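You operate a simulated robot arm through the tools that you are given. There is no shell and no other tool. Be economical: measure what you need, move in short steps, check, and stop when the job is done.

The job below is to be done with a simulated robot arm. You get a single attempt, and the scene is never put back.

Task
Open the washer door, put the white cloth in the drum of the washing machine, then shut the door. Stack the chalk blue tub from the top of the desk on top of the salts blue tub. Take the green cloth on the top of the desk and put it away on the upper shelf under the grey counter. Open the left door of the desk cupboard, take the white card and put it on the top shelf of the desk cupboard and shut the door again. Put two of the fur clumps from the top of the desk in the inside of the long blue tray. The order is free.

The check looks at the end state, three seconds after you hand in, the way a careful person would. Anything else that was tipped, shoved, dropped, spilled or broken makes it a failure. Flat cloth is picked up by pressing the open fingertips on it (5 to 10 N) and closing them slowly along it; thin cloth reads only 2 to 8 mm in the jaws.

Robot
A 6-joint arm with a two-finger parallel gripper on a trunk, on a base that drives. Base frame: it is fixed to the floor where the robot stands at the start and does not move with it; the origin is under the middle of the robot, x ahead of it, y to its left, z up. Readings come in mm, rad, newtons and seconds.
With the tool pointing down near the work surface it reaches from about 260 to 680 mm from the robot's upright axis, wherever it stands. Its first joint turns from -2.897 to 2.897 rad. Places, roughly: blue tub [3000, -1250, 1000]; drum of the washing machine (20x27 cm) [2880, 240, 520]; fur clump (5x5x3 cm) [2900, -1100, 900]; green cloth (7x10x4 cm) [3000, -600, 900]; inside of the long blue tray (50x20 cm) [-1580, -2600, 880]; left door of the desk cupboard [2900, -1100, 500]; top shelf of the desk cupboard [3100, -1400, 500]; upper shelf under the grey counter [1400, -2200, 400]; washer door [2800, 0, 600]; white card [3250, -750, 1000]; white cloth (6x10x5 cm) [1600, -1800, 900]. Payload 1.57 kg.
Tool frame: the origin (TCP) lies between the finger pads and is the grasp point; the fingertips stand 30 mm ahead of it; z points along the fingers, y is the line along which they close. The gripper opens to 110 mm. The fingers are 24 mm wide and 12 mm thick; the gripper's body (48 by 112 mm) begins 78 mm behind the TCP.
Orientation is that of the tool frame in the base frame, as a unit quaternion [w, x, y, z]. With the fingers straight down and closing along the base's y, the tool's x points along the base's -x, its y along +y and its z along -z.

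Tools
- The arm moves only by the tool servo_tool. Its argument "motion" is a list of rows, each a list of 3 entries, a list of its own where there are three numbers: the shift along the tool's x, y, z in units of 200 mm (1.0 is 200 mm), then the turn, a rotation vector about the tool's x, y, z in units of 180 degrees (1.0 is 180 degrees), then the opening, from 0 (shut) to 1 (fully open). In form: [[[x, y, z], [ax, ay, az], jaw], ...]. A call has 1 to 12 rows; each row is the pose to reach, as a shift and turn from the pose commanded when the call began, along the tool's axes at that moment. A call with a number of a shift or a turn outside -1 to 1 is refused whole. A row lasts 0.2 s, in which the tool goes at most 50 mm and 0.15 rad; a call with a longer step from one row to the next is refused whole, and so is a gripper value outside its range. A pose out of reach is approached as far as the arm can. The call stops where the force on the tool passes 40 N (or 10 N more than at its start, if that is more) or the arm is blocked; 0.2 s more then pass. Each finger travels about 108 mm/s and halts on what it meets, pressing with about 42 N; the grip force reading is that of the motor and also rises with nothing between the fingers. The clock runs only during rows and for 0.2 s after the last one: add rows that repeat a pose to give the fingers time. The reply holds the time, the measured pose of the TCP, the force on the tool along the base axes, the opening and the grip force, in the units named above and with some noise, with the torque about the TCP (base axes, N m) and any sound that the robot's microphone picked up.
- Cameras (640 x 400 px; columns grow to the right, rows downward): "scene" is now at [53.1, 108.4, 1682.8]; the picture's right is [-0.37, -0.93, 0.00], its down [-0.68, 0.27, -0.68] and it looks along [0.63, -0.25, -0.73] (base axes); focal length 262 px, centre (320, 200). "wrist" rides on the gripper at [70, 16, -141] in the tool frame; the picture's right is [-0.23, 0.97, 0.00], its down [-0.86, -0.20, -0.48] and it looks along [-0.47, -0.11, 0.88] (tool axes); focal length 222 px, centre (320, 200). There is no depth. A picture from a camera that has moved, and an enlarged one, comes with that camera's place and axes in the base frame and with its lens.
- camera(camera): a new picture of that camera. It takes no simulated time.
- raise_lower(by): slides the trunk up (or, below 0, down) by that many mm; the arm and the scene camera ride with it, the base frame stays. It gives what a move gives, with no picture.
- steer(legs): drives the robot by 1 to 6 legs, each [ahead, left, turn to the left] in mm, mm and rad, along the robot's own axes; the way and the turn of a leg run together, so that a leg with both is an arc; at most 1500 mm and 3.142 rad a leg. The arm and the cameras ride along, it lands a little off, and it stops where it bumps. It gives what a move gives.
- head_to(pan, tilt): turns the head with the scene camera to pan (to the left, within 2.094 rad either way) and tilt (down, from -0.506 to 1.204), counted from straight ahead of the robot. It gives what a move gives.
- zoom(camera, box): a new picture of the part [left, top, right, bottom] of that camera's present view, enlarged. It takes no simulated time.
- finish_job(): hands the job in; it is judged then, once.

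Go step by step. Nothing tells you exact positions but the pictures and the camera data: compare them with the known pose of the tool, close in by small moves and look again before you grip or let go. The budget is 483 turns and 216 pictures, counting those below and the enlarged ones. Unless the task says otherwise, let go and move clear before handing in, and close with one line.

The tools are called after "Call:" by a JSON object that holds its "method" and its "body". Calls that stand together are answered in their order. servo_tool: Moves the arm, as the interface text tells. Its arguments: {"type":"object","properties":{"motion":{"type":"array"}},"required":["motion"]} The other tools are called the same way: raise_lower (by) slides the trunk up or down; steer (legs) drives the base; head_to (pan, tilt) turns the head that bears the scene camera; camera (camera) takes a picture; zoom (camera, box) takes an enlarged picture of a part of a camera's view; finish_job () hands the job in.

At the start:

```text
t: 0.0
ee_pos: [380.1, -32.3, 775.3]
tcp_rot: [0.0, 0.0, 1.0, -0.001]
force: [-0.4, 0.2, 0.2]
ft_torque: [-0.01, 0.0, 0.01]
opening: 109.9
gripper_force: 0.0
trunk travel left (down, up): [-275.0, 315.0]
robot x, y, heading: [2.0, 2.2, -0.003]
head pan, tilt: [-0.375, 0.82]
```

scene: 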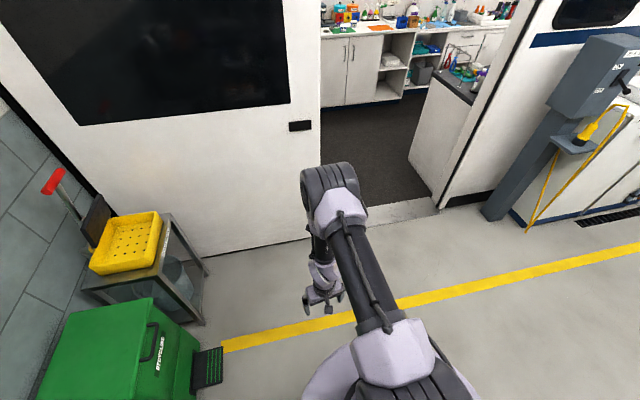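
wrist: 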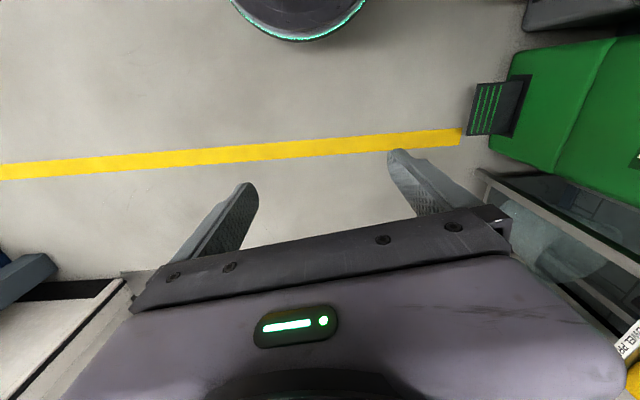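

I see a wall ahead with a doorway ahead-right leading to a lab room. I'll look around with the head level first.

Call:
{"method": "head_to", "body": {"pan": -0.4, "tilt": 0.35}}

Call:
{"method": "camera", "body": {"camera": "scene"}}

Call:
{"method": "head_to", "body": {"pan": -1.3, "tilt": 0.4}}

Call:
{"method": "camera", "body": {"camera": "scene"}}

```text
t: 0.9
ee_pos: [380.7, -32.2, 775.3]
tcp_rot: [0.001, 0.0, 1.0, 0.0]
force: [-0.4, -0.1, -0.4]
ft_torque: [0.0, -0.02, -0.03]
opening: 109.9
gripper_force: 0.0
trunk travel left (down, up): [-275.0, 315.0]
robot x, y, heading: [2.1, -0.7, 0.002]
head pan, tilt: [-0.4, 0.351]
```

```text
213 pictures are left
camera scene: at [64.8, 101.4, 1724.1], right [-0.39, -0.92, 0.0], down [-0.32, 0.13, -0.94], along [0.86, -0.37, -0.34], focal length 262 px, centre (320, 200)
```

scene: 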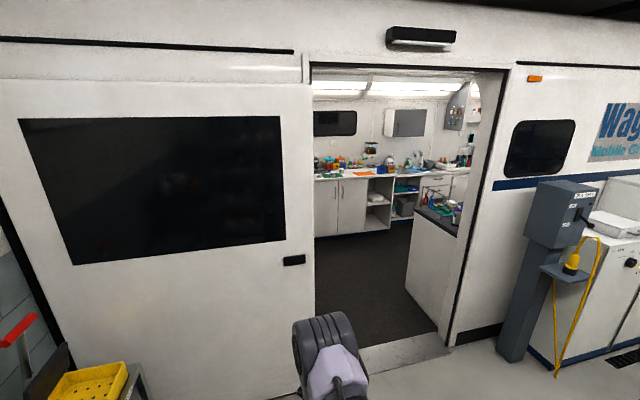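

```text
t: 2.1
ee_pos: [381.2, -32.1, 775.4]
tcp_rot: [0.0, -0.001, 1.0, 0.0]
force: [-0.9, -0.1, -0.5]
ft_torque: [-0.01, -0.02, 0.0]
opening: 109.8
gripper_force: 0.0
trunk travel left (down, up): [-275.0, 315.0]
robot x, y, heading: [0.2, -3.4, -0.001]
head pan, tilt: [-1.3, 0.4]
```

```text
212 pictures are left
camera scene: at [3.8, 48.4, 1719.6], right [-0.96, -0.27, 0.0], down [-0.1, 0.37, -0.92], along [0.25, -0.89, -0.39], focal length 262 px, centre (320, 200)
```

scene: 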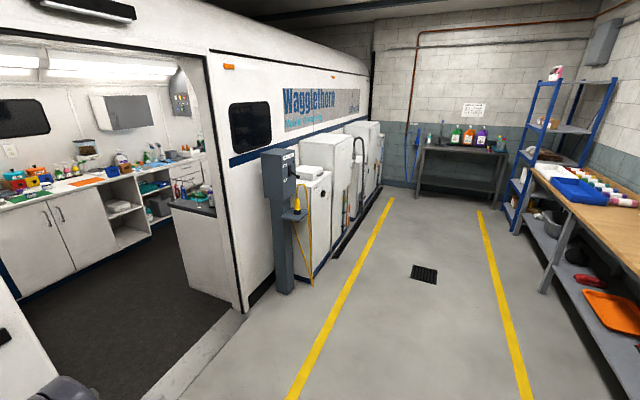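

The lab is inside a trailer; doorway spans about y −310 to −1400 at x≈1080. I'll drive sideways, then in to the room, and look around.

Call:
{"method": "steer", "body": {"legs": [[0, -860, 0], [1000, 0, 0]]}}

Call:
{"method": "head_to", "body": {"pan": 0.0, "tilt": 0.45}}

Call:
{"method": "camera", "body": {"camera": "scene"}}

```text
t: 11.4
ee_pos: [1374.8, -897.2, 774.7]
tcp_rot: [0.0, -0.001, 1.0, 0.001]
force: [0.2, -0.1, -0.1]
ft_torque: [0.05, -0.02, -0.01]
opening: 109.9
gripper_force: 0.0
trunk travel left (down, up): [-275.0, 315.0]
robot x, y, heading: [995.8, -866.7, 0.003]
head pan, tilt: [-1.3, 0.4]
```

```text
t: 12.9
ee_pos: [1373.9, -895.9, 775.0]
tcp_rot: [0.0, -0.002, 1.0, 0.0]
force: [-0.1, 0.8, -0.5]
ft_torque: [0.0, -0.02, 0.0]
opening: 110.2
gripper_force: 0.0
trunk travel left (down, up): [-275.0, 315.0]
robot x, y, heading: [991.7, -867.5, 0.009]
head pan, tilt: [0.0, 0.45]
```

```text
211 pictures are left
camera scene: at [1064.0, -727.7, 1714.9], right [0.0, -1.0, 0.0], down [-0.44, 0.0, -0.9], along [0.9, 0.0, -0.44], focal length 262 px, centre (320, 200)
```

scene: 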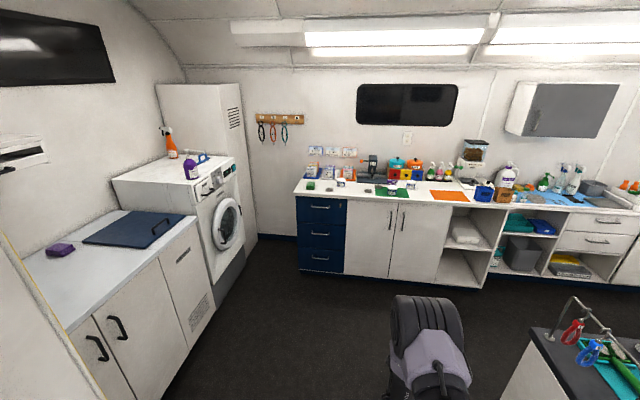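

The washer is on the left facing −y; the desk runs along the far wall; the grey counter is on the near right. I'll drive further in and look at each.

Call:
{"method": "steer", "body": {"legs": [[1000, 0, 0]]}}

Call:
{"method": "camera", "body": {"camera": "scene"}}

Call:
{"method": "head_to", "body": {"pan": -0.7, "tilt": 0.6}}

Call:
{"method": "camera", "body": {"camera": "scene"}}

Call:
{"method": "head_to", "body": {"pan": -1.8, "tilt": 0.6}}

Call:
{"method": "camera", "body": {"camera": "scene"}}

Call:
{"method": "head_to", "body": {"pan": 0.7, "tilt": 0.6}}

Call:
{"method": "camera", "body": {"camera": "scene"}}

```text
t: 18.1
ee_pos: [2372.0, -897.9, 775.5]
tcp_rot: [0.0, 0.001, 1.0, -0.001]
force: [1.2, 0.2, 0.5]
ft_torque: [0.0, 0.0, 0.0]
opening: 109.9
gripper_force: 0.0
trunk travel left (down, up): [-275.0, 315.0]
robot x, y, heading: [1986.4, -866.6, -0.001]
head pan, tilt: [0.0, 0.45]
```

```text
210 pictures are left
camera scene: at [2062.1, -727.7, 1714.9], right [0.0, -1.0, 0.0], down [-0.44, 0.0, -0.9], along [0.9, 0.0, -0.44], focal length 262 px, centre (320, 200)
```

scene: 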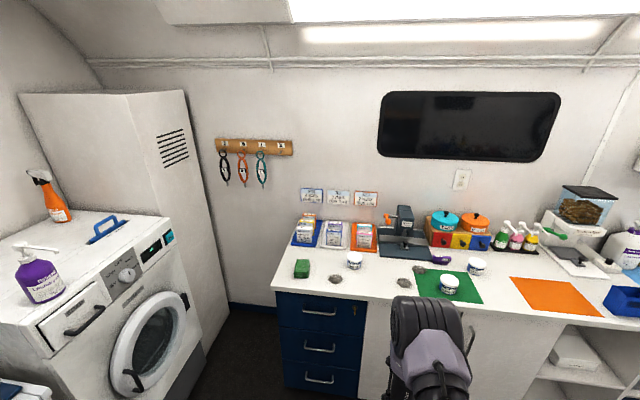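

```text
t: 19.2
ee_pos: [2371.8, -897.8, 775.7]
tcp_rot: [0.0, 0.001, 1.0, 0.0]
force: [0.1, -0.1, 0.0]
ft_torque: [-0.02, -0.02, 0.01]
opening: 110.1
gripper_force: 0.1
trunk travel left (down, up): [-275.0, 315.0]
robot x, y, heading: [1990.2, -861.8, -0.001]
head pan, tilt: [-0.7, 0.6]
```

```text
209 pictures are left
camera scene: at [2037.3, -784.5, 1701.4], right [-0.65, -0.76, 0.0], down [-0.43, 0.36, -0.83], along [0.63, -0.53, -0.56], focal length 262 px, centre (320, 200)
```

scene: 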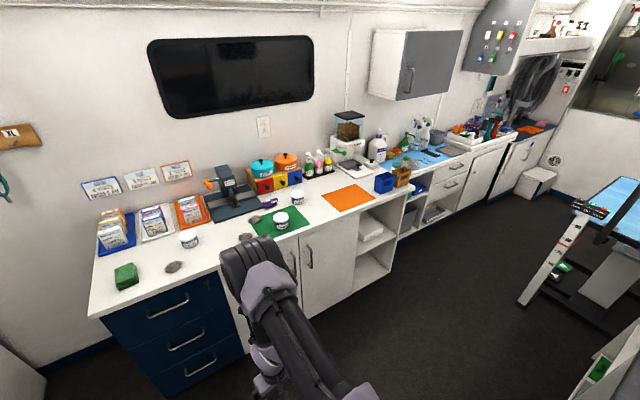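

```text
t: 20.5
ee_pos: [2372.0, -897.4, 773.6]
tcp_rot: [0.001, 0.002, 1.0, 0.001]
force: [-0.6, -0.7, -0.1]
ft_torque: [0.01, 0.0, -0.02]
opening: 109.9
gripper_force: 0.2
trunk travel left (down, up): [-275.0, 315.0]
robot x, y, heading: [1992.1, -864.3, 0.001]
head pan, tilt: [-1.799, 0.6]
```

```text
208 pictures are left
camera scene: at [1949.6, -813.5, 1701.4], right [-0.97, 0.23, 0.0], down [0.13, 0.55, -0.83], along [-0.19, -0.8, -0.56], focal length 262 px, centre (320, 200)
```

scene: 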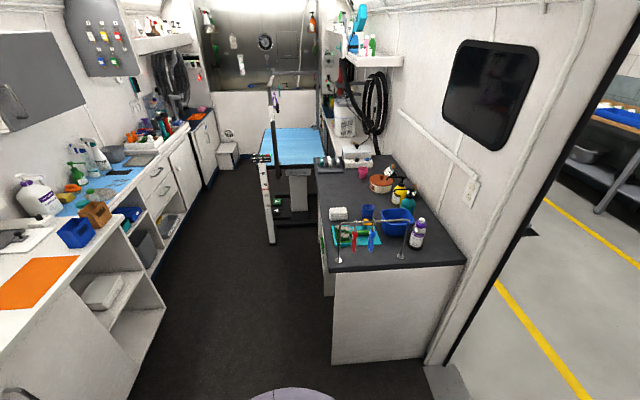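

```text
t: 22.8
ee_pos: [2371.5, -898.9, 775.5]
tcp_rot: [0.001, 0.0, 1.0, 0.0]
force: [0.1, -0.1, 0.6]
ft_torque: [0.01, -0.04, 0.0]
opening: 110.0
gripper_force: 0.1
trunk travel left (down, up): [-275.0, 315.0]
robot x, y, heading: [1992.8, -867.8, -0.004]
head pan, tilt: [0.7, 0.6]
```

```text
207 pictures are left
camera scene: at [2037.5, -670.7, 1701.4], right [0.64, -0.77, 0.0], down [-0.43, -0.36, -0.83], along [0.63, 0.53, -0.56], focal length 262 px, centre (320, 200)
```

scene: 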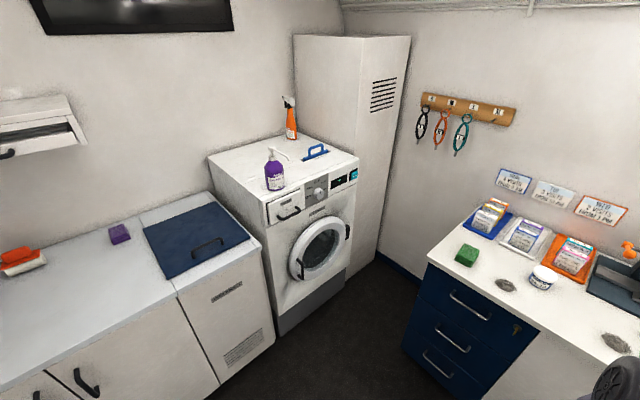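

Let me zoom on the desk's parts to identify tubs, cards and clumps.

Call:
{"method": "head_to", "body": {"pan": 0.0, "tilt": 0.6}}

Call:
{"method": "zoom", "body": {"camera": "scene", "box": [260, 120, 420, 220]}}

Call:
{"method": "zoom", "body": {"camera": "scene", "box": [380, 130, 540, 230]}}

Call:
{"method": "zoom", "body": {"camera": "scene", "box": [480, 130, 640, 230]}}

```text
t: 23.8
ee_pos: [2371.1, -897.5, 774.2]
tcp_rot: [0.0, 0.001, 1.0, 0.0]
force: [0.3, 0.2, 0.7]
ft_torque: [0.01, 0.03, 0.01]
opening: 109.9
gripper_force: 0.1
trunk travel left (down, up): [-275.0, 315.0]
robot x, y, heading: [1990.9, -866.4, -0.001]
head pan, tilt: [0.0, 0.6]
```

```text
4.00 times, centred on (340, 170) of scene
camera zoom: at [2058.2, -727.6, 1701.4], right [0.0, -1.0, 0.0], down [-0.56, 0.0, -0.83], along [0.83, 0.0, -0.56], focal length 1048 px, centre (240, 320)
```

zoom: 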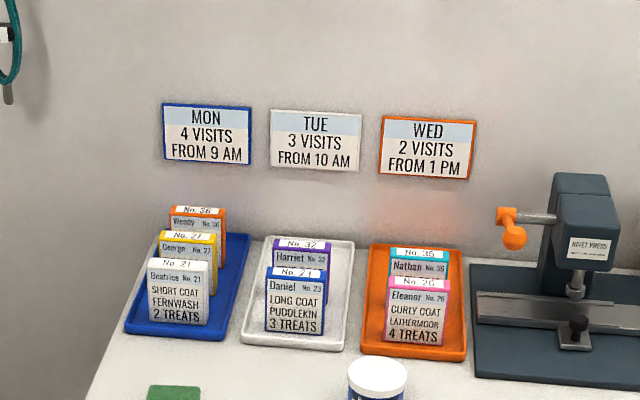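

```text
4.00 times, centred on (460, 180) of scene
camera zoom: at [2058.2, -727.6, 1701.4], right [0.0, -1.0, 0.0], down [-0.56, 0.0, -0.83], along [0.83, 0.0, -0.56], focal length 1048 px, centre (-240, 280)
```

zoom: 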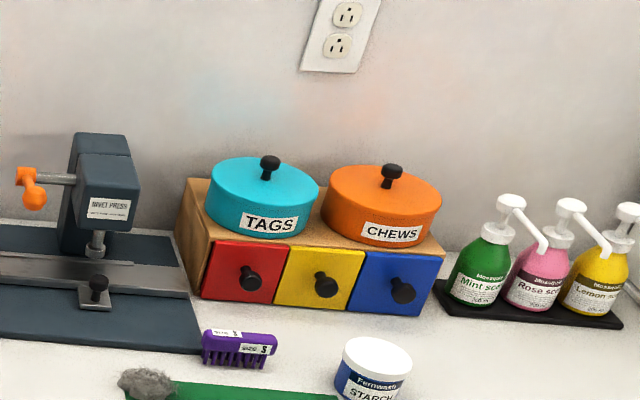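

```text
4.00 times, centred on (560, 180) of scene
camera zoom: at [2058.2, -727.6, 1701.4], right [0.0, -1.0, 0.0], down [-0.56, 0.0, -0.83], along [0.83, 0.0, -0.56], focal length 1048 px, centre (-640, 280)
```

zoom: 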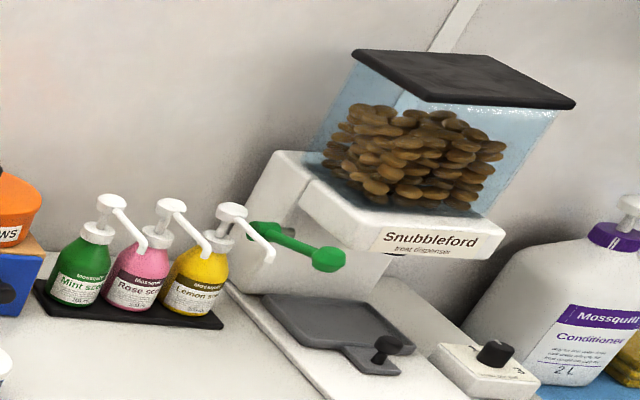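

The small blue tubs with white lids are labelled; let me read the others.

Call:
{"method": "zoom", "body": {"camera": "scene", "box": [260, 190, 420, 290]}}

Call:
{"method": "zoom", "body": {"camera": "scene", "box": [390, 190, 550, 290]}}

Call:
{"method": "zoom", "body": {"camera": "scene", "box": [240, 120, 560, 320]}}

```text
4.00 times, centred on (340, 240) of scene
camera zoom: at [2058.2, -727.6, 1701.4], right [0.0, -1.0, 0.0], down [-0.56, 0.0, -0.83], along [0.83, 0.0, -0.56], focal length 1048 px, centre (240, 40)
```

zoom: 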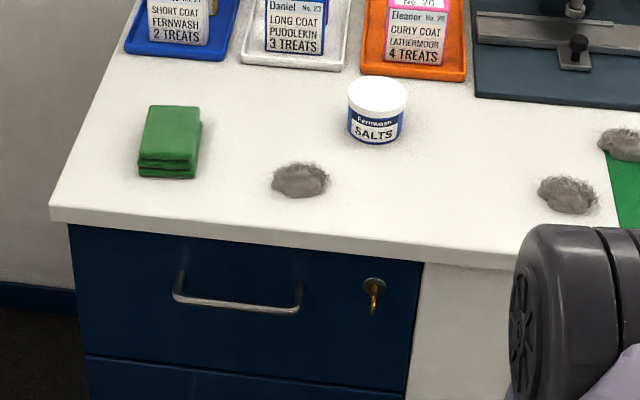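

```text
4.00 times, centred on (470, 240) of scene
camera zoom: at [2058.2, -727.6, 1701.4], right [0.0, -1.0, 0.0], down [-0.56, 0.0, -0.83], along [0.83, 0.0, -0.56], focal length 1048 px, centre (-280, 40)
```

zoom: 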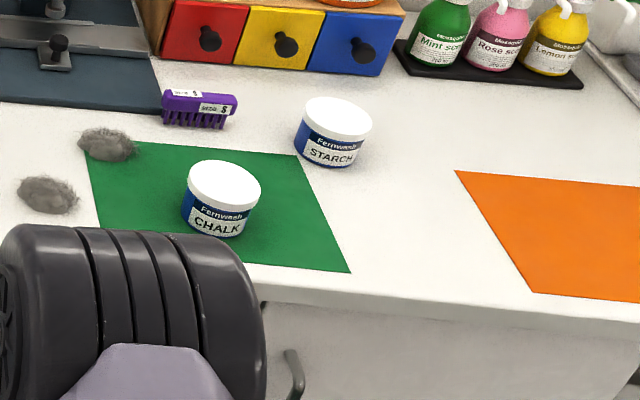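

```text
2.00 times, centred on (400, 220) of scene
camera zoom: at [2058.2, -727.6, 1701.4], right [0.0, -1.0, 0.0], down [-0.56, 0.0, -0.83], along [0.83, 0.0, -0.56], focal length 524 px, centre (160, 160)
```

zoom: 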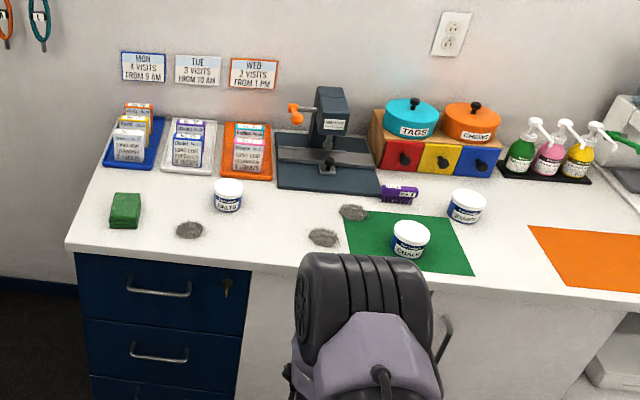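

Chalk tub is at about (2903,−1286), salts at (3048,−894); desk top z≈880, desk slightly yawed. I'll raise the trunk, then drive to within reach of both.

Call:
{"method": "raise_lower", "body": {"by": 300}}

Call:
{"method": "steer", "body": {"legs": [[470, -223, 0]]}}

Call:
{"method": "head_to", "body": {"pan": -0.1, "tilt": 0.9}}

Call:
{"method": "camera", "body": {"camera": "scene"}}

Call:
{"method": "camera", "body": {"camera": "wrist"}}

```text
t: 26.8
ee_pos: [2380.9, -892.7, 1070.7]
tcp_rot: [-0.005, 0.001, 1.0, -0.003]
force: [-0.7, -1.2, 0.3]
ft_torque: [0.02, -0.03, 0.01]
opening: 110.0
gripper_force: 0.2
trunk travel left (down, up): [-575.0, 15.0]
robot x, y, heading: [1992.5, -863.0, -0.003]
head pan, tilt: [0.0, 0.6]
```

```text
t: 29.9
ee_pos: [2838.5, -1116.0, 1075.8]
tcp_rot: [0.002, 0.001, 1.0, -0.001]
force: [-0.6, 0.4, -0.6]
ft_torque: [0.01, 0.01, 0.01]
opening: 110.1
gripper_force: 0.1
trunk travel left (down, up): [-575.0, 15.0]
robot x, y, heading: [2461.4, -1089.4, -0.001]
head pan, tilt: [0.0, 0.6]
```

```text
t: 30.7
ee_pos: [2838.2, -1119.7, 1077.3]
tcp_rot: [0.001, 0.001, 1.0, 0.0]
force: [-0.6, 0.3, 0.7]
ft_torque: [0.0, 0.01, -0.03]
opening: 110.0
gripper_force: 0.0
trunk travel left (down, up): [-575.0, 15.0]
robot x, y, heading: [2459.6, -1085.8, -0.003]
head pan, tilt: [-0.099, 0.901]
```

```text
200 pictures are left
camera scene: at [2525.6, -956.5, 2020.8], right [-0.07, -1.0, 0.0], down [-0.37, 0.03, -0.93], along [0.92, -0.07, -0.38], focal length 262 px, centre (320, 200)
```

scene: 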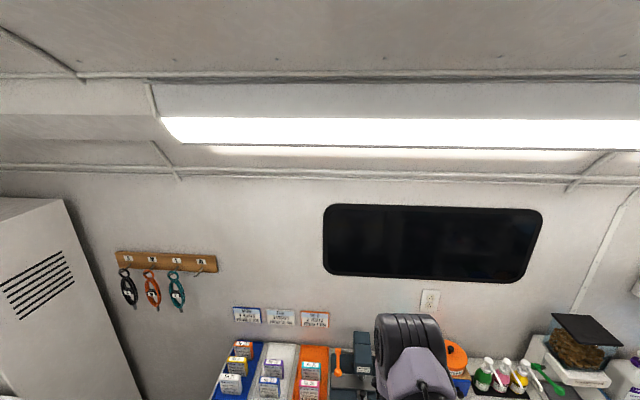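

```text
199 pictures are left
camera wrist: at [2768.0, -1102.9, 1217.5], right [0.23, 0.97, 0.0], down [0.85, -0.2, 0.48], along [0.47, -0.11, -0.88], focal length 222 px, centre (320, 200)
```

wrist: 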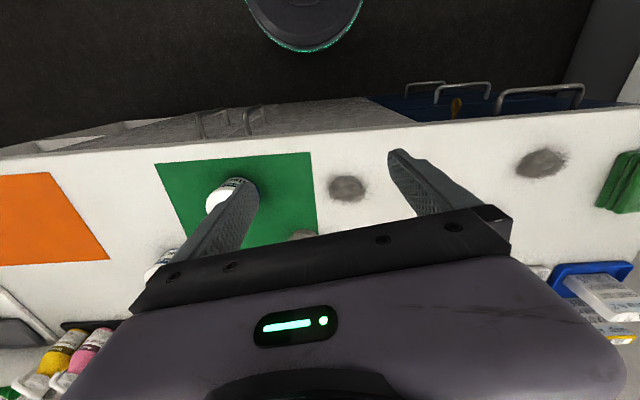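

The scene camera view seems not tilted as told; I'll retry the head and check.

Call:
{"method": "head_to", "body": {"pan": 0.0, "tilt": 1.15}}

Call:
{"method": "camera", "body": {"camera": "scene"}}

```text
t: 31.4
ee_pos: [2839.3, -1117.0, 1075.9]
tcp_rot: [0.001, 0.0, 1.0, -0.002]
force: [0.2, 0.3, 0.2]
ft_torque: [-0.05, -0.02, 0.0]
opening: 109.9
gripper_force: 0.0
trunk travel left (down, up): [-575.0, 15.0]
robot x, y, heading: [2461.3, -1090.5, -0.003]
head pan, tilt: [0.0, 1.15]
```

```text
198 pictures are left
camera scene: at [2527.3, -945.4, 2019.9], right [-0.02, -1.0, 0.0], down [-0.38, 0.01, -0.93], along [0.93, -0.02, -0.38], focal length 262 px, centre (320, 200)
```

scene: 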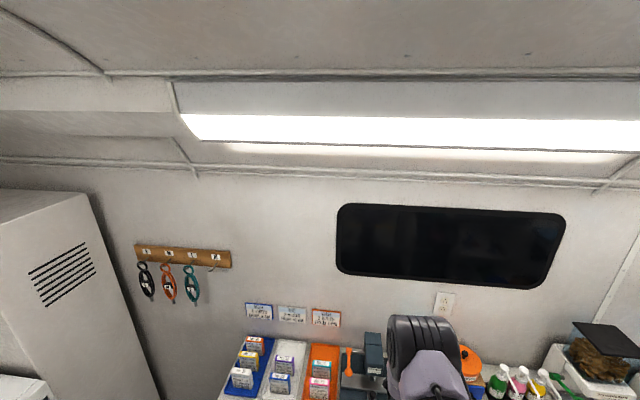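

Call:
{"method": "head_to", "body": {"pan": 0.3, "tilt": 0.8}}

Call:
{"method": "camera", "body": {"camera": "scene"}}

```text
t: 32.3
ee_pos: [2843.4, -1109.3, 1074.3]
tcp_rot: [-0.001, 0.0, 1.0, -0.005]
force: [0.1, -0.2, -0.2]
ft_torque: [0.01, -0.01, -0.01]
opening: 110.0
gripper_force: 0.1
trunk travel left (down, up): [-575.0, 15.0]
robot x, y, heading: [2462.7, -1089.0, 0.0]
head pan, tilt: [0.3, 0.799]
```

```text
197 pictures are left
camera scene: at [2534.2, -911.5, 2017.4], right [0.18, -0.98, 0.01], down [-0.38, -0.08, -0.92], along [0.91, 0.16, -0.39], focal length 262 px, centre (320, 200)
```

scene: 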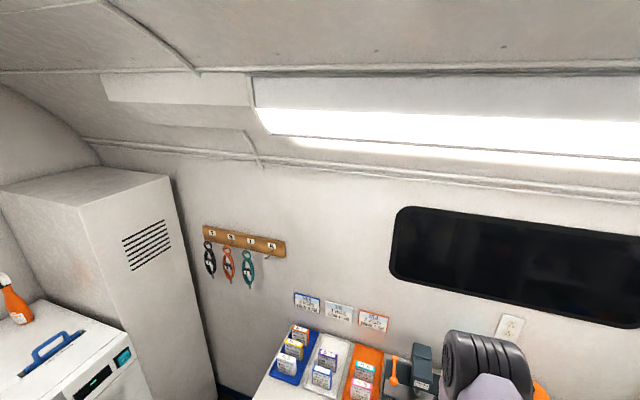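

The head's tilt seems blocked, perhaps by the ceiling with the trunk so high. I'll lower the trunk 150 mm.

Call:
{"method": "raise_lower", "body": {"by": -130}}

Call:
{"method": "camera", "body": {"camera": "scene"}}

```text
t: 33.8
ee_pos: [2841.2, -1120.1, 945.3]
tcp_rot: [0.0, 0.0, 1.0, 0.0]
force: [0.5, 0.5, -0.3]
ft_torque: [0.0, 0.0, -0.04]
opening: 110.0
gripper_force: 0.0
trunk travel left (down, up): [-445.0, 145.0]
robot x, y, heading: [2457.6, -1089.9, -0.003]
head pan, tilt: [0.3, 0.799]
```

```text
196 pictures are left
camera scene: at [2516.8, -927.0, 1854.6], right [0.3, -0.96, 0.0], down [-0.69, -0.21, -0.7], along [0.67, 0.21, -0.72], focal length 262 px, centre (320, 200)
```

scene: 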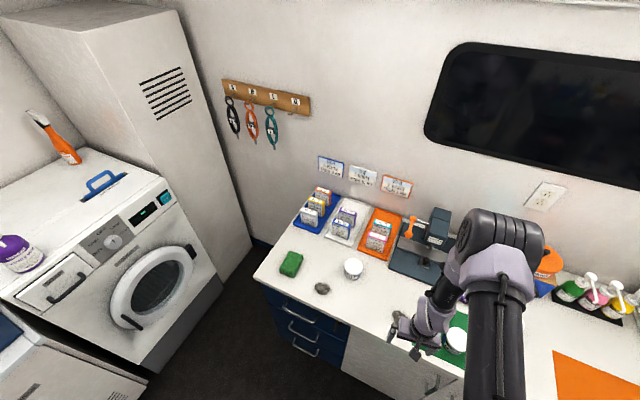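

Head works when lower. Now raise the TCP using the arm and look at the tubs.

Call:
{"method": "servo_tool", "body": {"motion": [[[0, 0, -0.25], [0, 0, 0], 1], [[0, 0, -0.5], [0, 0, 0], 1], [[0, -0.2, -0.65], [0, 0, 0], 1], [[0, -0.4, -0.65], [0, 0, 0], 1]]}}

Call:
{"method": "head_to", "body": {"pan": -0.3, "tilt": 0.9}}

Call:
{"method": "camera", "body": {"camera": "scene"}}

Call:
{"method": "camera", "body": {"camera": "wrist"}}

```text
t: 34.8
ee_pos: [2840.6, -1199.8, 1074.6]
tcp_rot: [0.0, 0.001, 1.0, 0.0]
force: [-0.9, 0.2, -0.5]
ft_torque: [0.05, 0.03, -0.01]
opening: 109.9
gripper_force: 0.2
trunk travel left (down, up): [-445.0, 145.0]
robot x, y, heading: [2460.3, -1087.4, 0.005]
head pan, tilt: [0.3, 0.799]
```

```text
t: 35.8
ee_pos: [2839.3, -1197.5, 1074.6]
tcp_rot: [0.001, 0.0, 1.0, 0.0]
force: [0.2, -0.2, 0.4]
ft_torque: [-0.01, -0.01, 0.0]
opening: 109.8
gripper_force: 0.1
trunk travel left (down, up): [-445.0, 145.0]
robot x, y, heading: [2458.7, -1083.0, 0.001]
head pan, tilt: [-0.3, 0.901]
```

```text
195 pictures are left
camera scene: at [2511.3, -972.3, 1846.6], right [-0.29, -0.96, 0.0], down [-0.75, 0.23, -0.62], along [0.59, -0.18, -0.78], focal length 262 px, centre (320, 200)
```

scene: 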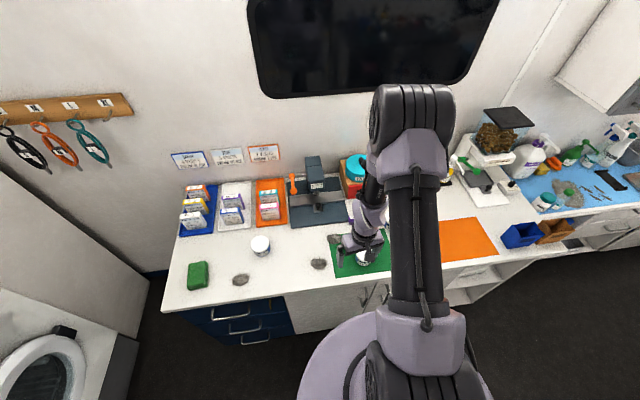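

```text
194 pictures are left
camera wrist: at [2770.4, -1182.2, 1216.7], right [0.23, 0.97, 0.0], down [0.86, -0.2, 0.48], along [0.47, -0.11, -0.88], focal length 222 px, centre (320, 200)
```

wrist: 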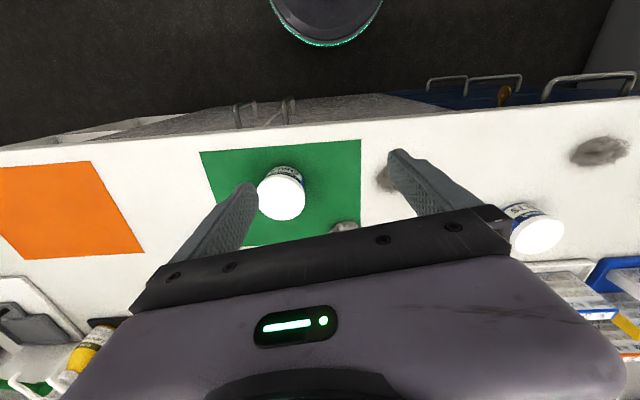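

Triangulating: salts lid ≈(3069,−895,938), chalk lid ≈(2902,−1269,938), tubs ~68 mm wide. I'll move above the chalk tub and check.

Call:
{"method": "servo_tool", "body": {"motion": [[[-0.15, -0.18, 0], [0, 0, 0], 1], [[-0.31, -0.355, 0], [0, 0, 0], 1], [[-0.31, -0.355, 0.2], [0, 0, 0], 1]]}}

Call:
{"method": "camera", "body": {"camera": "wrist"}}

```text
t: 36.6
ee_pos: [2902.9, -1270.4, 1035.0]
tcp_rot: [0.0, 0.0, 1.0, 0.0]
force: [1.1, -1.0, -0.7]
ft_torque: [0.0, 0.01, 0.02]
opening: 109.9
gripper_force: 0.0
trunk travel left (down, up): [-445.0, 145.0]
robot x, y, heading: [2458.9, -1090.6, -0.005]
head pan, tilt: [-0.3, 0.901]
```

```text
193 pictures are left
camera wrist: at [2833.6, -1253.6, 1176.5], right [0.23, 0.97, 0.0], down [0.86, -0.2, 0.48], along [0.47, -0.11, -0.88], focal length 222 px, centre (320, 200)
```

wrist: 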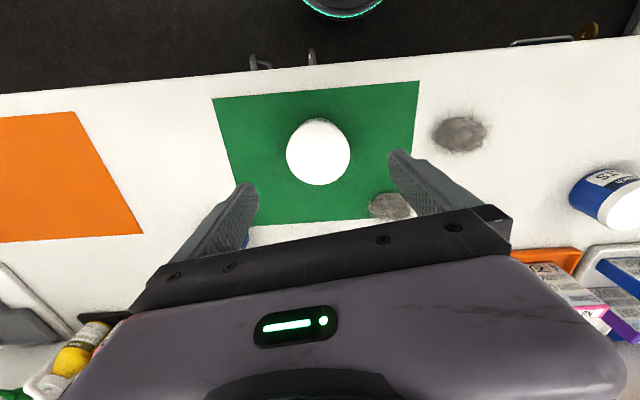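

Lid is centred under the TCP. Descend and grip.

Call:
{"method": "servo_tool", "body": {"motion": [[[0, 0, 0.2], [0, 0, 0], 1], [[0, 0, 0.4], [0, 0, 0], 1], [[0, 0, 0.58], [0, 0, 0], 1], [[0, 0, 0.58], [0, 0, 0], 0.6], [[0, 0, 0.58], [0, 0, 0], 0.5], [[0, 0, 0.58], [0, 0, 0], 0.5]]}}

```text
t: 38.0
ee_pos: [2902.4, -1270.0, 919.4]
tcp_rot: [0.0, 0.0, 1.0, 0.0]
force: [0.3, 0.7, -0.4]
ft_torque: [0.02, -0.02, -0.05]
opening: 70.5
gripper_force: 42.4
trunk travel left (down, up): [-445.0, 145.0]
robot x, y, heading: [2461.2, -1087.9, 0.003]
head pan, tilt: [-0.3, 0.901]
```

Gripped (70 mm). Lift and carry toward the salts tub.

Call:
{"method": "servo_tool", "body": {"motion": [[[0, 0, -0.25], [0, 0, 0], 0.5], [[0, 0, -0.5], [0, 0, 0], 0.5], [[0, 0, -0.7], [0, 0, 0], 0.5], [[0, 0.24, -0.7], [0, 0, 0], 0.5], [[0, 0.48, -0.7], [0, 0, 0], 0.5], [[0, 0.72, -0.7], [0, 0, 0], 0.5], [[0, 0.96, -0.7], [0, 0, 0], 0.5]]}}

Call:
{"method": "servo_tool", "body": {"motion": [[[0, 0.24, 0], [0, 0, 0], 0.5], [[0, 0.48, 0], [0, 0, 0], 0.5], [[0, 0.72, 0], [0, 0, 0], 0.5], [[0, 0.915, 0], [0, 0, 0], 0.5], [[-0.24, 0.915, 0], [0, 0, 0], 0.5], [[-0.48, 0.915, 0], [0, 0, 0], 0.5], [[-0.5, 0.915, 0], [0, 0, 0], 0.5]]}}

Call:
{"method": "camera", "body": {"camera": "wrist"}}

Call:
{"method": "camera", "body": {"camera": "scene"}}

```text
t: 39.6
ee_pos: [2904.0, -1077.4, 1060.1]
tcp_rot: [0.0, 0.0, 1.0, -0.001]
force: [0.1, -0.2, 0.2]
ft_torque: [-0.03, 0.0, 0.0]
opening: 55.1
gripper_force: 0.1
trunk travel left (down, up): [-445.0, 145.0]
robot x, y, heading: [2460.1, -1086.5, -0.002]
head pan, tilt: [-0.3, 0.901]
```

```text
t: 41.2
ee_pos: [3001.6, -895.9, 1059.2]
tcp_rot: [-0.001, -0.001, 1.0, 0.0]
force: [0.2, 0.2, 0.1]
ft_torque: [-0.02, 0.02, 0.02]
opening: 55.2
gripper_force: 0.1
trunk travel left (down, up): [-445.0, 145.0]
robot x, y, heading: [2460.8, -1087.6, -0.003]
head pan, tilt: [-0.3, 0.901]
```

```text
192 pictures are left
camera wrist: at [2932.4, -879.4, 1200.7], right [0.23, 0.97, 0.0], down [0.86, -0.2, 0.48], along [0.47, -0.11, -0.88], focal length 222 px, centre (320, 200)
```

wrist: 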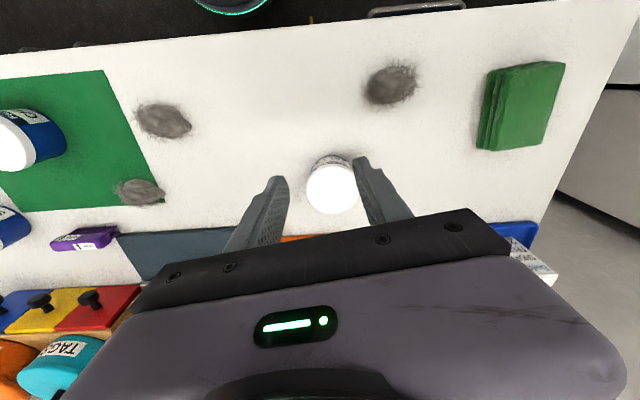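

```text
191 pictures are left
camera scene: at [2510.7, -972.9, 1846.6], right [-0.3, -0.96, 0.0], down [-0.75, 0.23, -0.62], along [0.59, -0.18, -0.78], focal length 262 px, centre (320, 200)
```

scene: 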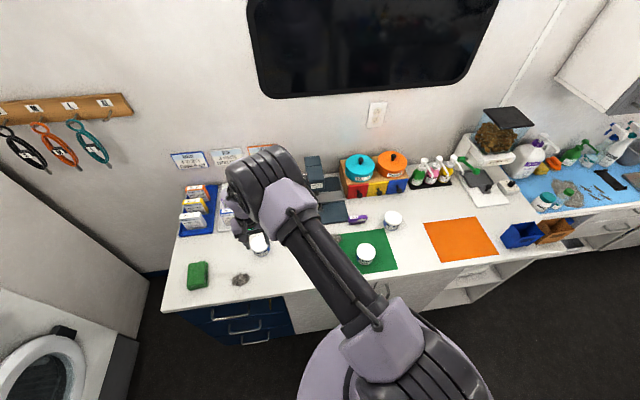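

The tub slipped out and stayed upright on the mat. Go back above it, open, and check its position.

Call:
{"method": "servo_tool", "body": {"motion": [[[0.24, 0, 0], [0, 0, 0], 0.6], [[0.5, 0, 0], [0, 0, 0], 1], [[0.5, -0.24, 0], [0, 0, 0], 1], [[0.5, -0.48, 0], [0, 0, 0], 1], [[0.5, -0.72, 0], [0, 0, 0], 1], [[0.5, -0.96, 0], [0, 0, 0], 1]]}}

Call:
{"method": "servo_tool", "body": {"motion": [[[0, -0.24, 0], [0, 0, 0], 1], [[0, -0.48, 0], [0, 0, 0], 1], [[0, -0.72, 0], [0, 0, 0], 1], [[0, -0.91, 0], [0, 0, 0], 1]]}}

Call:
{"method": "camera", "body": {"camera": "wrist"}}

```text
refused: row 2 steps farther than a row can; nothing moved
```

```text
t: 42.2
ee_pos: [3003.6, -1078.1, 1058.4]
tcp_rot: [0.0, -0.001, 1.0, 0.001]
force: [0.4, -0.4, 0.7]
ft_torque: [0.01, -0.04, -0.01]
opening: 109.7
gripper_force: 0.0
trunk travel left (down, up): [-445.0, 145.0]
robot x, y, heading: [2465.8, -1089.0, 0.004]
head pan, tilt: [-0.3, 0.901]
```

```text
190 pictures are left
camera wrist: at [2933.8, -1061.6, 1200.7], right [0.23, 0.97, 0.0], down [0.86, -0.2, 0.48], along [0.47, -0.11, -0.88], focal length 222 px, centre (320, 200)
```

wrist: 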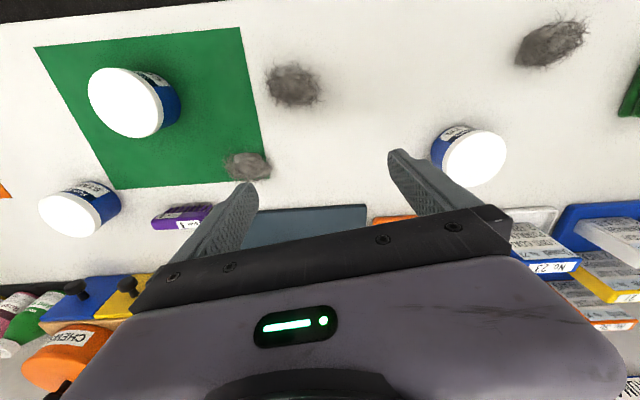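

Call:
{"method": "servo_tool", "body": {"motion": [[[0.2, -0.12, 0], [0, 0, 0], 1], [[0.38, -0.28, 0], [0, 0, 0], 1], [[0.5, -0.48, 0], [0, 0, 0], 1], [[0.5, -0.72, 0], [0, 0, 0], 1], [[0.5, -0.96, 0], [0, 0, 0], 1], [[0.5, -0.96, 0.2], [0, 0, 0], 1]]}}

Call:
{"method": "camera", "body": {"camera": "wrist"}}

```text
t: 43.6
ee_pos: [2906.1, -1269.3, 1018.6]
tcp_rot: [-0.001, 0.0, 1.0, -0.001]
force: [-0.2, 0.1, -1.0]
ft_torque: [-0.01, 0.05, 0.0]
opening: 109.7
gripper_force: 0.0
trunk travel left (down, up): [-445.0, 145.0]
robot x, y, heading: [2458.3, -1086.8, -0.003]
head pan, tilt: [-0.3, 0.901]
```

```text
189 pictures are left
camera wrist: at [2834.6, -1253.4, 1161.0], right [0.23, 0.97, 0.0], down [0.86, -0.2, 0.48], along [0.47, -0.11, -0.88], focal length 222 px, centre (320, 200)
```

wrist: 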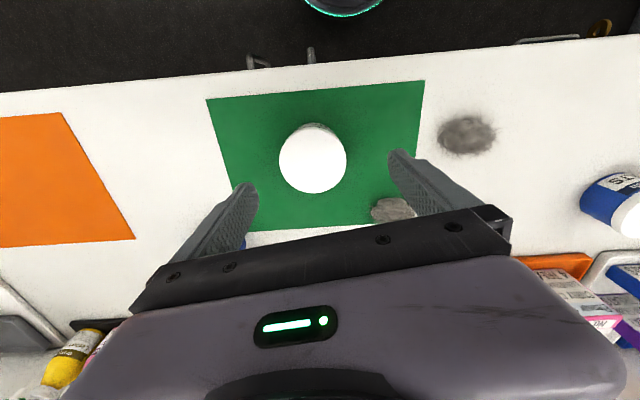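

Call:
{"method": "servo_tool", "body": {"motion": [[[0, -0.03, 0.2], [0, 0, 0], 1], [[0, -0.03, 0.4], [0, 0, 0], 1], [[0, -0.03, 0.56], [0, 0, 0], 1], [[0, -0.03, 0.56], [0, 0, 0], 0.7], [[0, -0.03, 0.56], [0, 0, 0], 0.3], [[0, -0.03, 0.56], [0, 0, 0], 0], [[0, -0.03, 0.56], [0, 0, 0], 0], [[0, -0.03, 0.53], [0, 0, 0], 0], [[0, -0.03, 0.49], [0, 0, 0], 0], [[0, -0.03, 0.45], [0, 0, 0], 0]]}}

Call:
{"method": "camera", "body": {"camera": "wrist"}}

```text
t: 44.5
ee_pos: [2902.1, -1273.4, 909.6]
tcp_rot: [-0.001, 0.0, 1.0, 0.0]
force: [-6.3, -0.2, 13.3]
ft_torque: [-0.53, 0.08, -0.15]
opening: 76.4
gripper_force: 0.1
trunk travel left (down, up): [-445.0, 145.0]
robot x, y, heading: [2456.8, -1090.0, -0.003]
head pan, tilt: [-0.3, 0.901]
stopped in row 4: the force on the tool passed its limit at 172 N (the readings are from after the stop); the commanded pose is now the measured one
```

```text
188 pictures are left
camera wrist: at [2832.7, -1257.8, 1051.8], right [0.23, 0.97, 0.0], down [0.86, -0.2, 0.48], along [0.46, -0.11, -0.88], focal length 222 px, centre (320, 200)
```

wrist: 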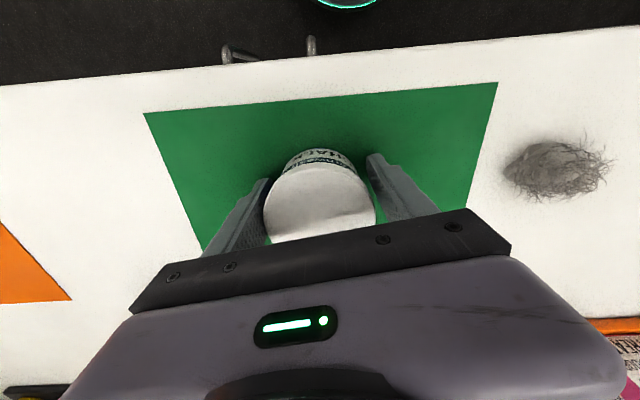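

Fingertips touched the desk (so top z≈880). I'll rise a few mm, close and lift slowly.

Call:
{"method": "servo_tool", "body": {"motion": [[[0, 0, -0.03], [0, 0, 0], 0.69], [[0, 0, -0.03], [0, 0, 0], 0.6], [[0, 0, -0.03], [0, 0, 0], 0.5], [[0, 0, -0.03], [0, 0, 0], 0.4], [[0, 0, -0.03], [0, 0, 0], 0.4], [[0, 0, -0.05], [0, 0, 0], 0.4], [[0, 0, -0.08], [0, 0, 0], 0.4], [[0, 0, -0.12], [0, 0, 0], 0.4]]}}

Call:
{"method": "camera", "body": {"camera": "wrist"}}

```text
t: 46.3
ee_pos: [2903.1, -1274.7, 933.4]
tcp_rot: [0.0, 0.0, 1.0, 0.0]
force: [0.1, 0.6, -0.6]
ft_torque: [-0.03, 0.05, 0.01]
opening: 70.6
gripper_force: 42.6
trunk travel left (down, up): [-445.0, 145.0]
robot x, y, heading: [2460.0, -1088.1, -0.002]
head pan, tilt: [-0.3, 0.901]
```

```text
187 pictures are left
camera wrist: at [2833.2, -1258.2, 1075.5], right [0.23, 0.97, 0.0], down [0.86, -0.2, 0.48], along [0.46, -0.11, -0.88], focal length 222 px, centre (320, 200)
```

wrist: 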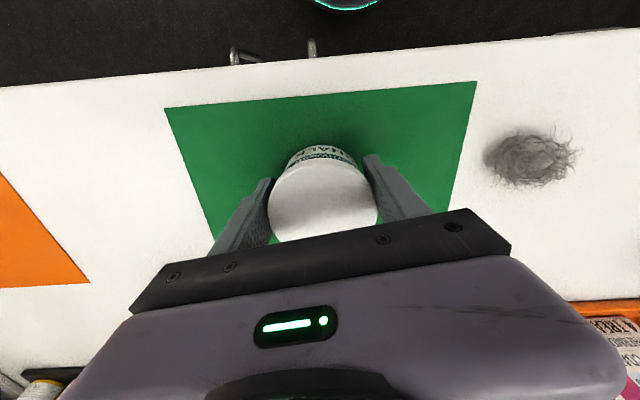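

The tub appears lifted with the hand now. Continue lifting more slowly and check.

Call:
{"method": "servo_tool", "body": {"motion": [[[0, 0, -0.05], [0, 0, 0], 0.3], [[0, 0, -0.12], [0, 0, 0], 0.3], [[0, 0, -0.2], [0, 0, 0], 0.3], [[0, 0, -0.28], [0, 0, 0], 0.3], [[0, 0, -0.36], [0, 0, 0], 0.3], [[0, 0, -0.42], [0, 0, 0], 0.3]]}}

Call:
{"method": "camera", "body": {"camera": "wrist"}}

```text
t: 47.7
ee_pos: [2902.3, -1274.2, 1018.0]
tcp_rot: [-0.001, 0.0, 1.0, 0.0]
force: [-0.1, -1.1, -1.0]
ft_torque: [0.03, 0.03, -0.02]
opening: 70.3
gripper_force: 42.3
trunk travel left (down, up): [-445.0, 145.0]
robot x, y, heading: [2459.4, -1087.8, 0.005]
head pan, tilt: [-0.3, 0.901]
```

```text
186 pictures are left
camera wrist: at [2833.1, -1258.1, 1159.6], right [0.23, 0.97, 0.0], down [0.86, -0.2, 0.48], along [0.46, -0.11, -0.88], focal length 222 px, centre (320, 200)
```

wrist: 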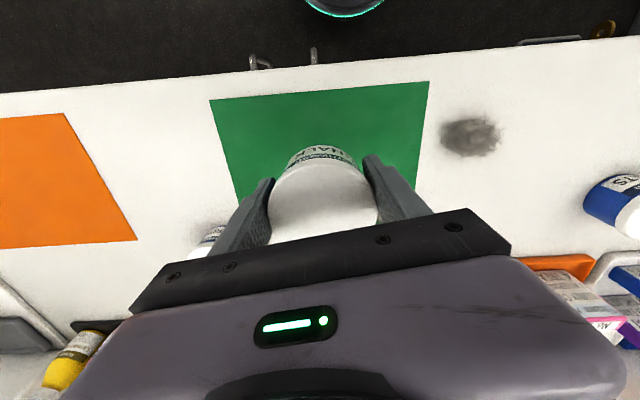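

Lifted. Carry at moderate speed toward the salts tub.

Call:
{"method": "servo_tool", "body": {"motion": [[[0, 0.08, -0.1], [0, 0, 0], 0.3], [[0, 0.2, -0.2], [0, 0, 0], 0.3], [[0, 0.35, -0.2], [0, 0, 0], 0.3], [[0, 0.5, -0.2], [0, 0, 0], 0.3], [[0, 0.65, -0.2], [0, 0, 0], 0.3], [[0, 0.8, -0.2], [0, 0, 0], 0.3], [[0, 0.9, -0.2], [0, 0, 0], 0.3], [[0, 0.955, -0.2], [0, 0, 0], 0.3]]}}

Call:
{"method": "servo_tool", "body": {"motion": [[[0, 0.08, 0], [0, 0, 0], 0.3], [[0, 0.2, 0], [0, 0, 0], 0.3], [[0, 0.35, 0], [0, 0, 0], 0.3], [[-0.1, 0.5, 0], [0, 0, 0], 0.3], [[-0.2, 0.65, 0], [0, 0, 0], 0.3], [[-0.32, 0.8, 0], [0, 0, 0], 0.3], [[-0.45, 0.9, 0], [0, 0, 0], 0.3], [[-0.55, 0.95, 0], [0, 0, 0], 0.3], [[-0.65, 0.95, 0], [0, 0, 0], 0.3], [[-0.7, 0.95, 0], [0, 0, 0], 0.3]]}}

Call:
{"method": "camera", "body": {"camera": "wrist"}}

Call:
{"method": "camera", "body": {"camera": "scene"}}

```text
t: 49.5
ee_pos: [2903.4, -1081.7, 1056.3]
tcp_rot: [-0.001, 0.0, 1.0, 0.0]
force: [0.3, -0.4, -2.1]
ft_torque: [0.0, -0.03, -0.02]
opening: 70.3
gripper_force: 41.7
trunk travel left (down, up): [-445.0, 145.0]
robot x, y, heading: [2460.4, -1084.9, -0.0]
head pan, tilt: [-0.3, 0.901]
```

```text
t: 51.7
ee_pos: [3044.0, -893.0, 1056.4]
tcp_rot: [-0.002, 0.0, 1.0, 0.0]
force: [0.2, -0.4, -1.6]
ft_torque: [-0.01, 0.01, -0.03]
opening: 70.6
gripper_force: 42.5
trunk travel left (down, up): [-445.0, 145.0]
robot x, y, heading: [2458.5, -1084.8, 0.001]
head pan, tilt: [-0.3, 0.901]
```

```text
185 pictures are left
camera wrist: at [2973.5, -876.8, 1198.9], right [0.23, 0.97, 0.0], down [0.86, -0.2, 0.48], along [0.46, -0.11, -0.88], focal length 222 px, centre (320, 200)
```

wrist: 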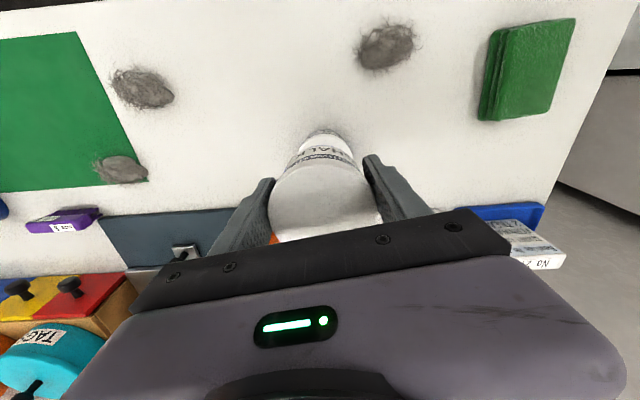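

```text
184 pictures are left
camera scene: at [2511.3, -972.3, 1846.6], right [-0.3, -0.96, 0.0], down [-0.75, 0.23, -0.62], along [0.59, -0.18, -0.78], focal length 262 px, centre (320, 200)
```

scene: 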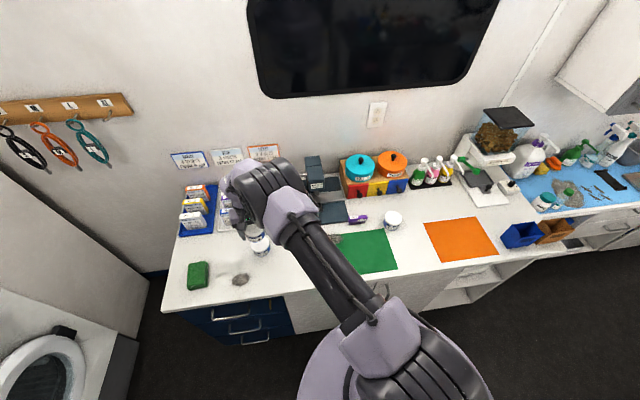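

Call:
{"method": "servo_tool", "body": {"motion": [[[-0.07, 0, 0.1], [0, 0, 0], 0.3], [[-0.07, 0, 0.2], [0, 0, 0], 0.3], [[-0.07, 0, 0.28], [0, 0, 0], 0.3]]}}

Call:
{"method": "zoom", "body": {"camera": "wrist", "box": [240, 80, 400, 180]}}

Call:
{"method": "zoom", "body": {"camera": "scene", "box": [200, 180, 320, 280]}}

```text
t: 52.5
ee_pos: [3056.7, -893.2, 1000.0]
tcp_rot: [-0.001, 0.0, 1.0, 0.0]
force: [-0.3, 0.6, -0.7]
ft_torque: [0.04, 0.02, 0.01]
opening: 70.4
gripper_force: 41.8
trunk travel left (down, up): [-445.0, 145.0]
robot x, y, heading: [2460.1, -1085.5, 0.005]
head pan, tilt: [-0.3, 0.901]
```

```text
4.00 times, centred on (320, 130) of wrist
camera zoom: at [2987.3, -877.2, 1142.2], right [0.23, 0.97, 0.0], down [0.86, -0.2, 0.48], along [0.46, -0.11, -0.88], focal length 888 px, centre (320, 480)
```

zoom: 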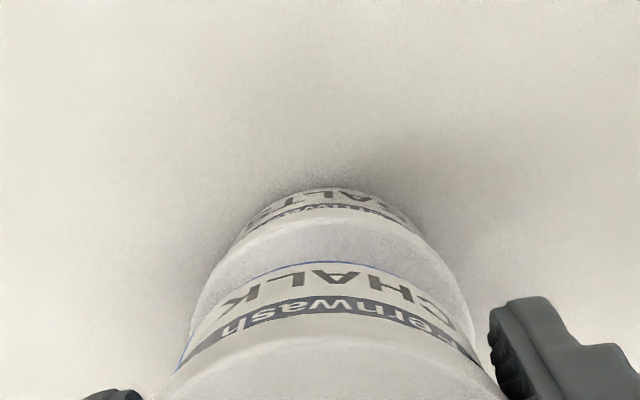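

```text
4.00 times, centred on (260, 230) of scene
camera zoom: at [2512.1, -972.4, 1846.5], right [-0.3, -0.96, 0.0], down [-0.75, 0.23, -0.62], along [0.59, -0.18, -0.78], focal length 1048 px, centre (560, 80)
```

zoom: 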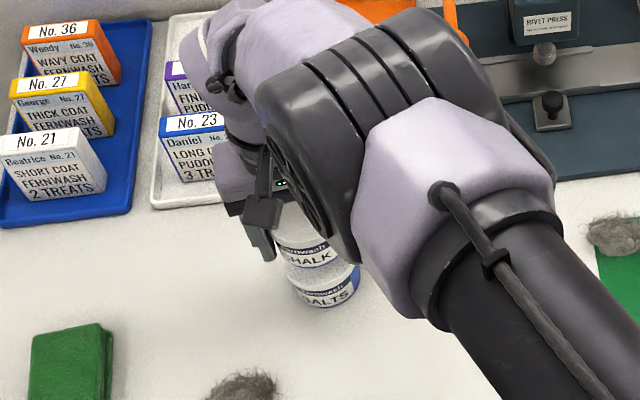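

Well aligned; shift x by +4 mm and lower until contact.

Call:
{"method": "servo_tool", "body": {"motion": [[[-0.02, 0, 0.03], [0, 0, 0], 0.3], [[-0.02, 0, 0.05], [0, 0, 0], 0.3], [[-0.02, 0, 0.07], [0, 0, 0], 0.3], [[-0.02, 0, 0.085], [0, 0, 0], 0.3], [[-0.02, 0, 0.1], [0, 0, 0], 0.3]]}}

Call:
{"method": "zoom", "body": {"camera": "wrist", "box": [240, 80, 400, 180]}}

```text
t: 53.7
ee_pos: [3060.8, -892.9, 981.1]
tcp_rot: [0.0, 0.0, 1.0, 0.0]
force: [0.1, 0.0, -1.3]
ft_torque: [0.02, -0.01, -0.01]
opening: 70.5
gripper_force: 42.1
trunk travel left (down, up): [-445.0, 145.0]
robot x, y, heading: [2461.5, -1087.2, 0.001]
head pan, tilt: [-0.3, 0.901]
```

```text
4.00 times, centred on (320, 130) of wrist
camera zoom: at [2991.0, -876.8, 1122.9], right [0.23, 0.97, 0.0], down [0.86, -0.2, 0.48], along [0.46, -0.11, -0.88], focal length 888 px, centre (320, 480)
```

zoom: 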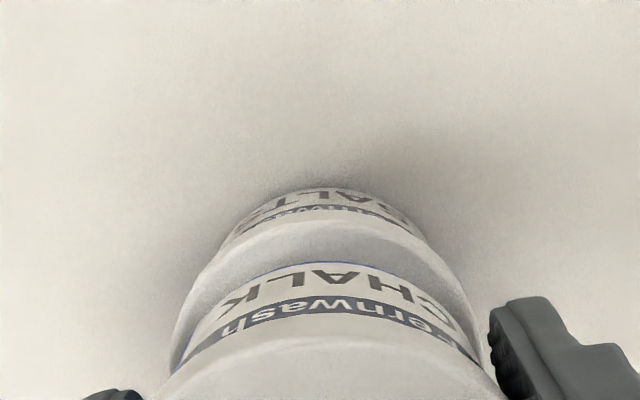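

Call:
{"method": "servo_tool", "body": {"motion": [[[0, 0, 0.015], [0, 0, 0], 0.3], [[0, 0, 0.03], [0, 0, 0], 0.3], [[0, 0, 0.045], [0, 0, 0], 0.3]]}}

```text
t: 54.5
ee_pos: [3061.6, -892.8, 972.1]
tcp_rot: [-0.002, 0.0, 1.0, 0.0]
force: [-0.2, -0.6, -0.9]
ft_torque: [0.02, 0.0, -0.02]
opening: 70.6
gripper_force: 42.0
trunk travel left (down, up): [-445.0, 145.0]
robot x, y, heading: [2459.6, -1088.6, -0.001]
head pan, tilt: [-0.3, 0.901]
```

Call:
{"method": "servo_tool", "body": {"motion": [[[0, 0, 0.015], [0, 0, 0], 0.3], [[0, 0, 0.03], [0, 0, 0], 0.3], [[0, 0, 0.045], [0, 0, 0], 0.3]]}}

Call:
{"method": "zoom", "body": {"camera": "wrist", "box": [240, 80, 400, 180]}}

```text
t: 55.3
ee_pos: [3061.2, -893.9, 965.1]
tcp_rot: [0.001, 0.0, 1.0, 0.003]
force: [1.8, 0.6, 29.8]
ft_torque: [-0.03, -0.29, -0.05]
opening: 70.6
gripper_force: 42.3
trunk travel left (down, up): [-445.0, 145.0]
robot x, y, heading: [2461.8, -1091.3, -0.004]
head pan, tilt: [-0.3, 0.901]
```

```text
4.00 times, centred on (320, 130) of wrist
camera zoom: at [2990.6, -877.0, 1107.1], right [0.23, 0.97, 0.0], down [0.85, -0.2, 0.48], along [0.47, -0.11, -0.88], focal length 888 px, centre (320, 480)
```

zoom: 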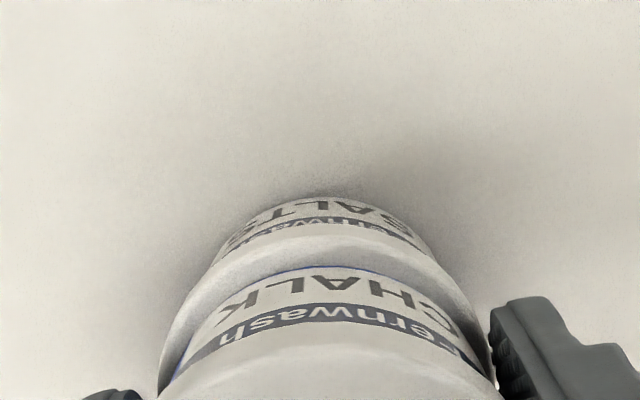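

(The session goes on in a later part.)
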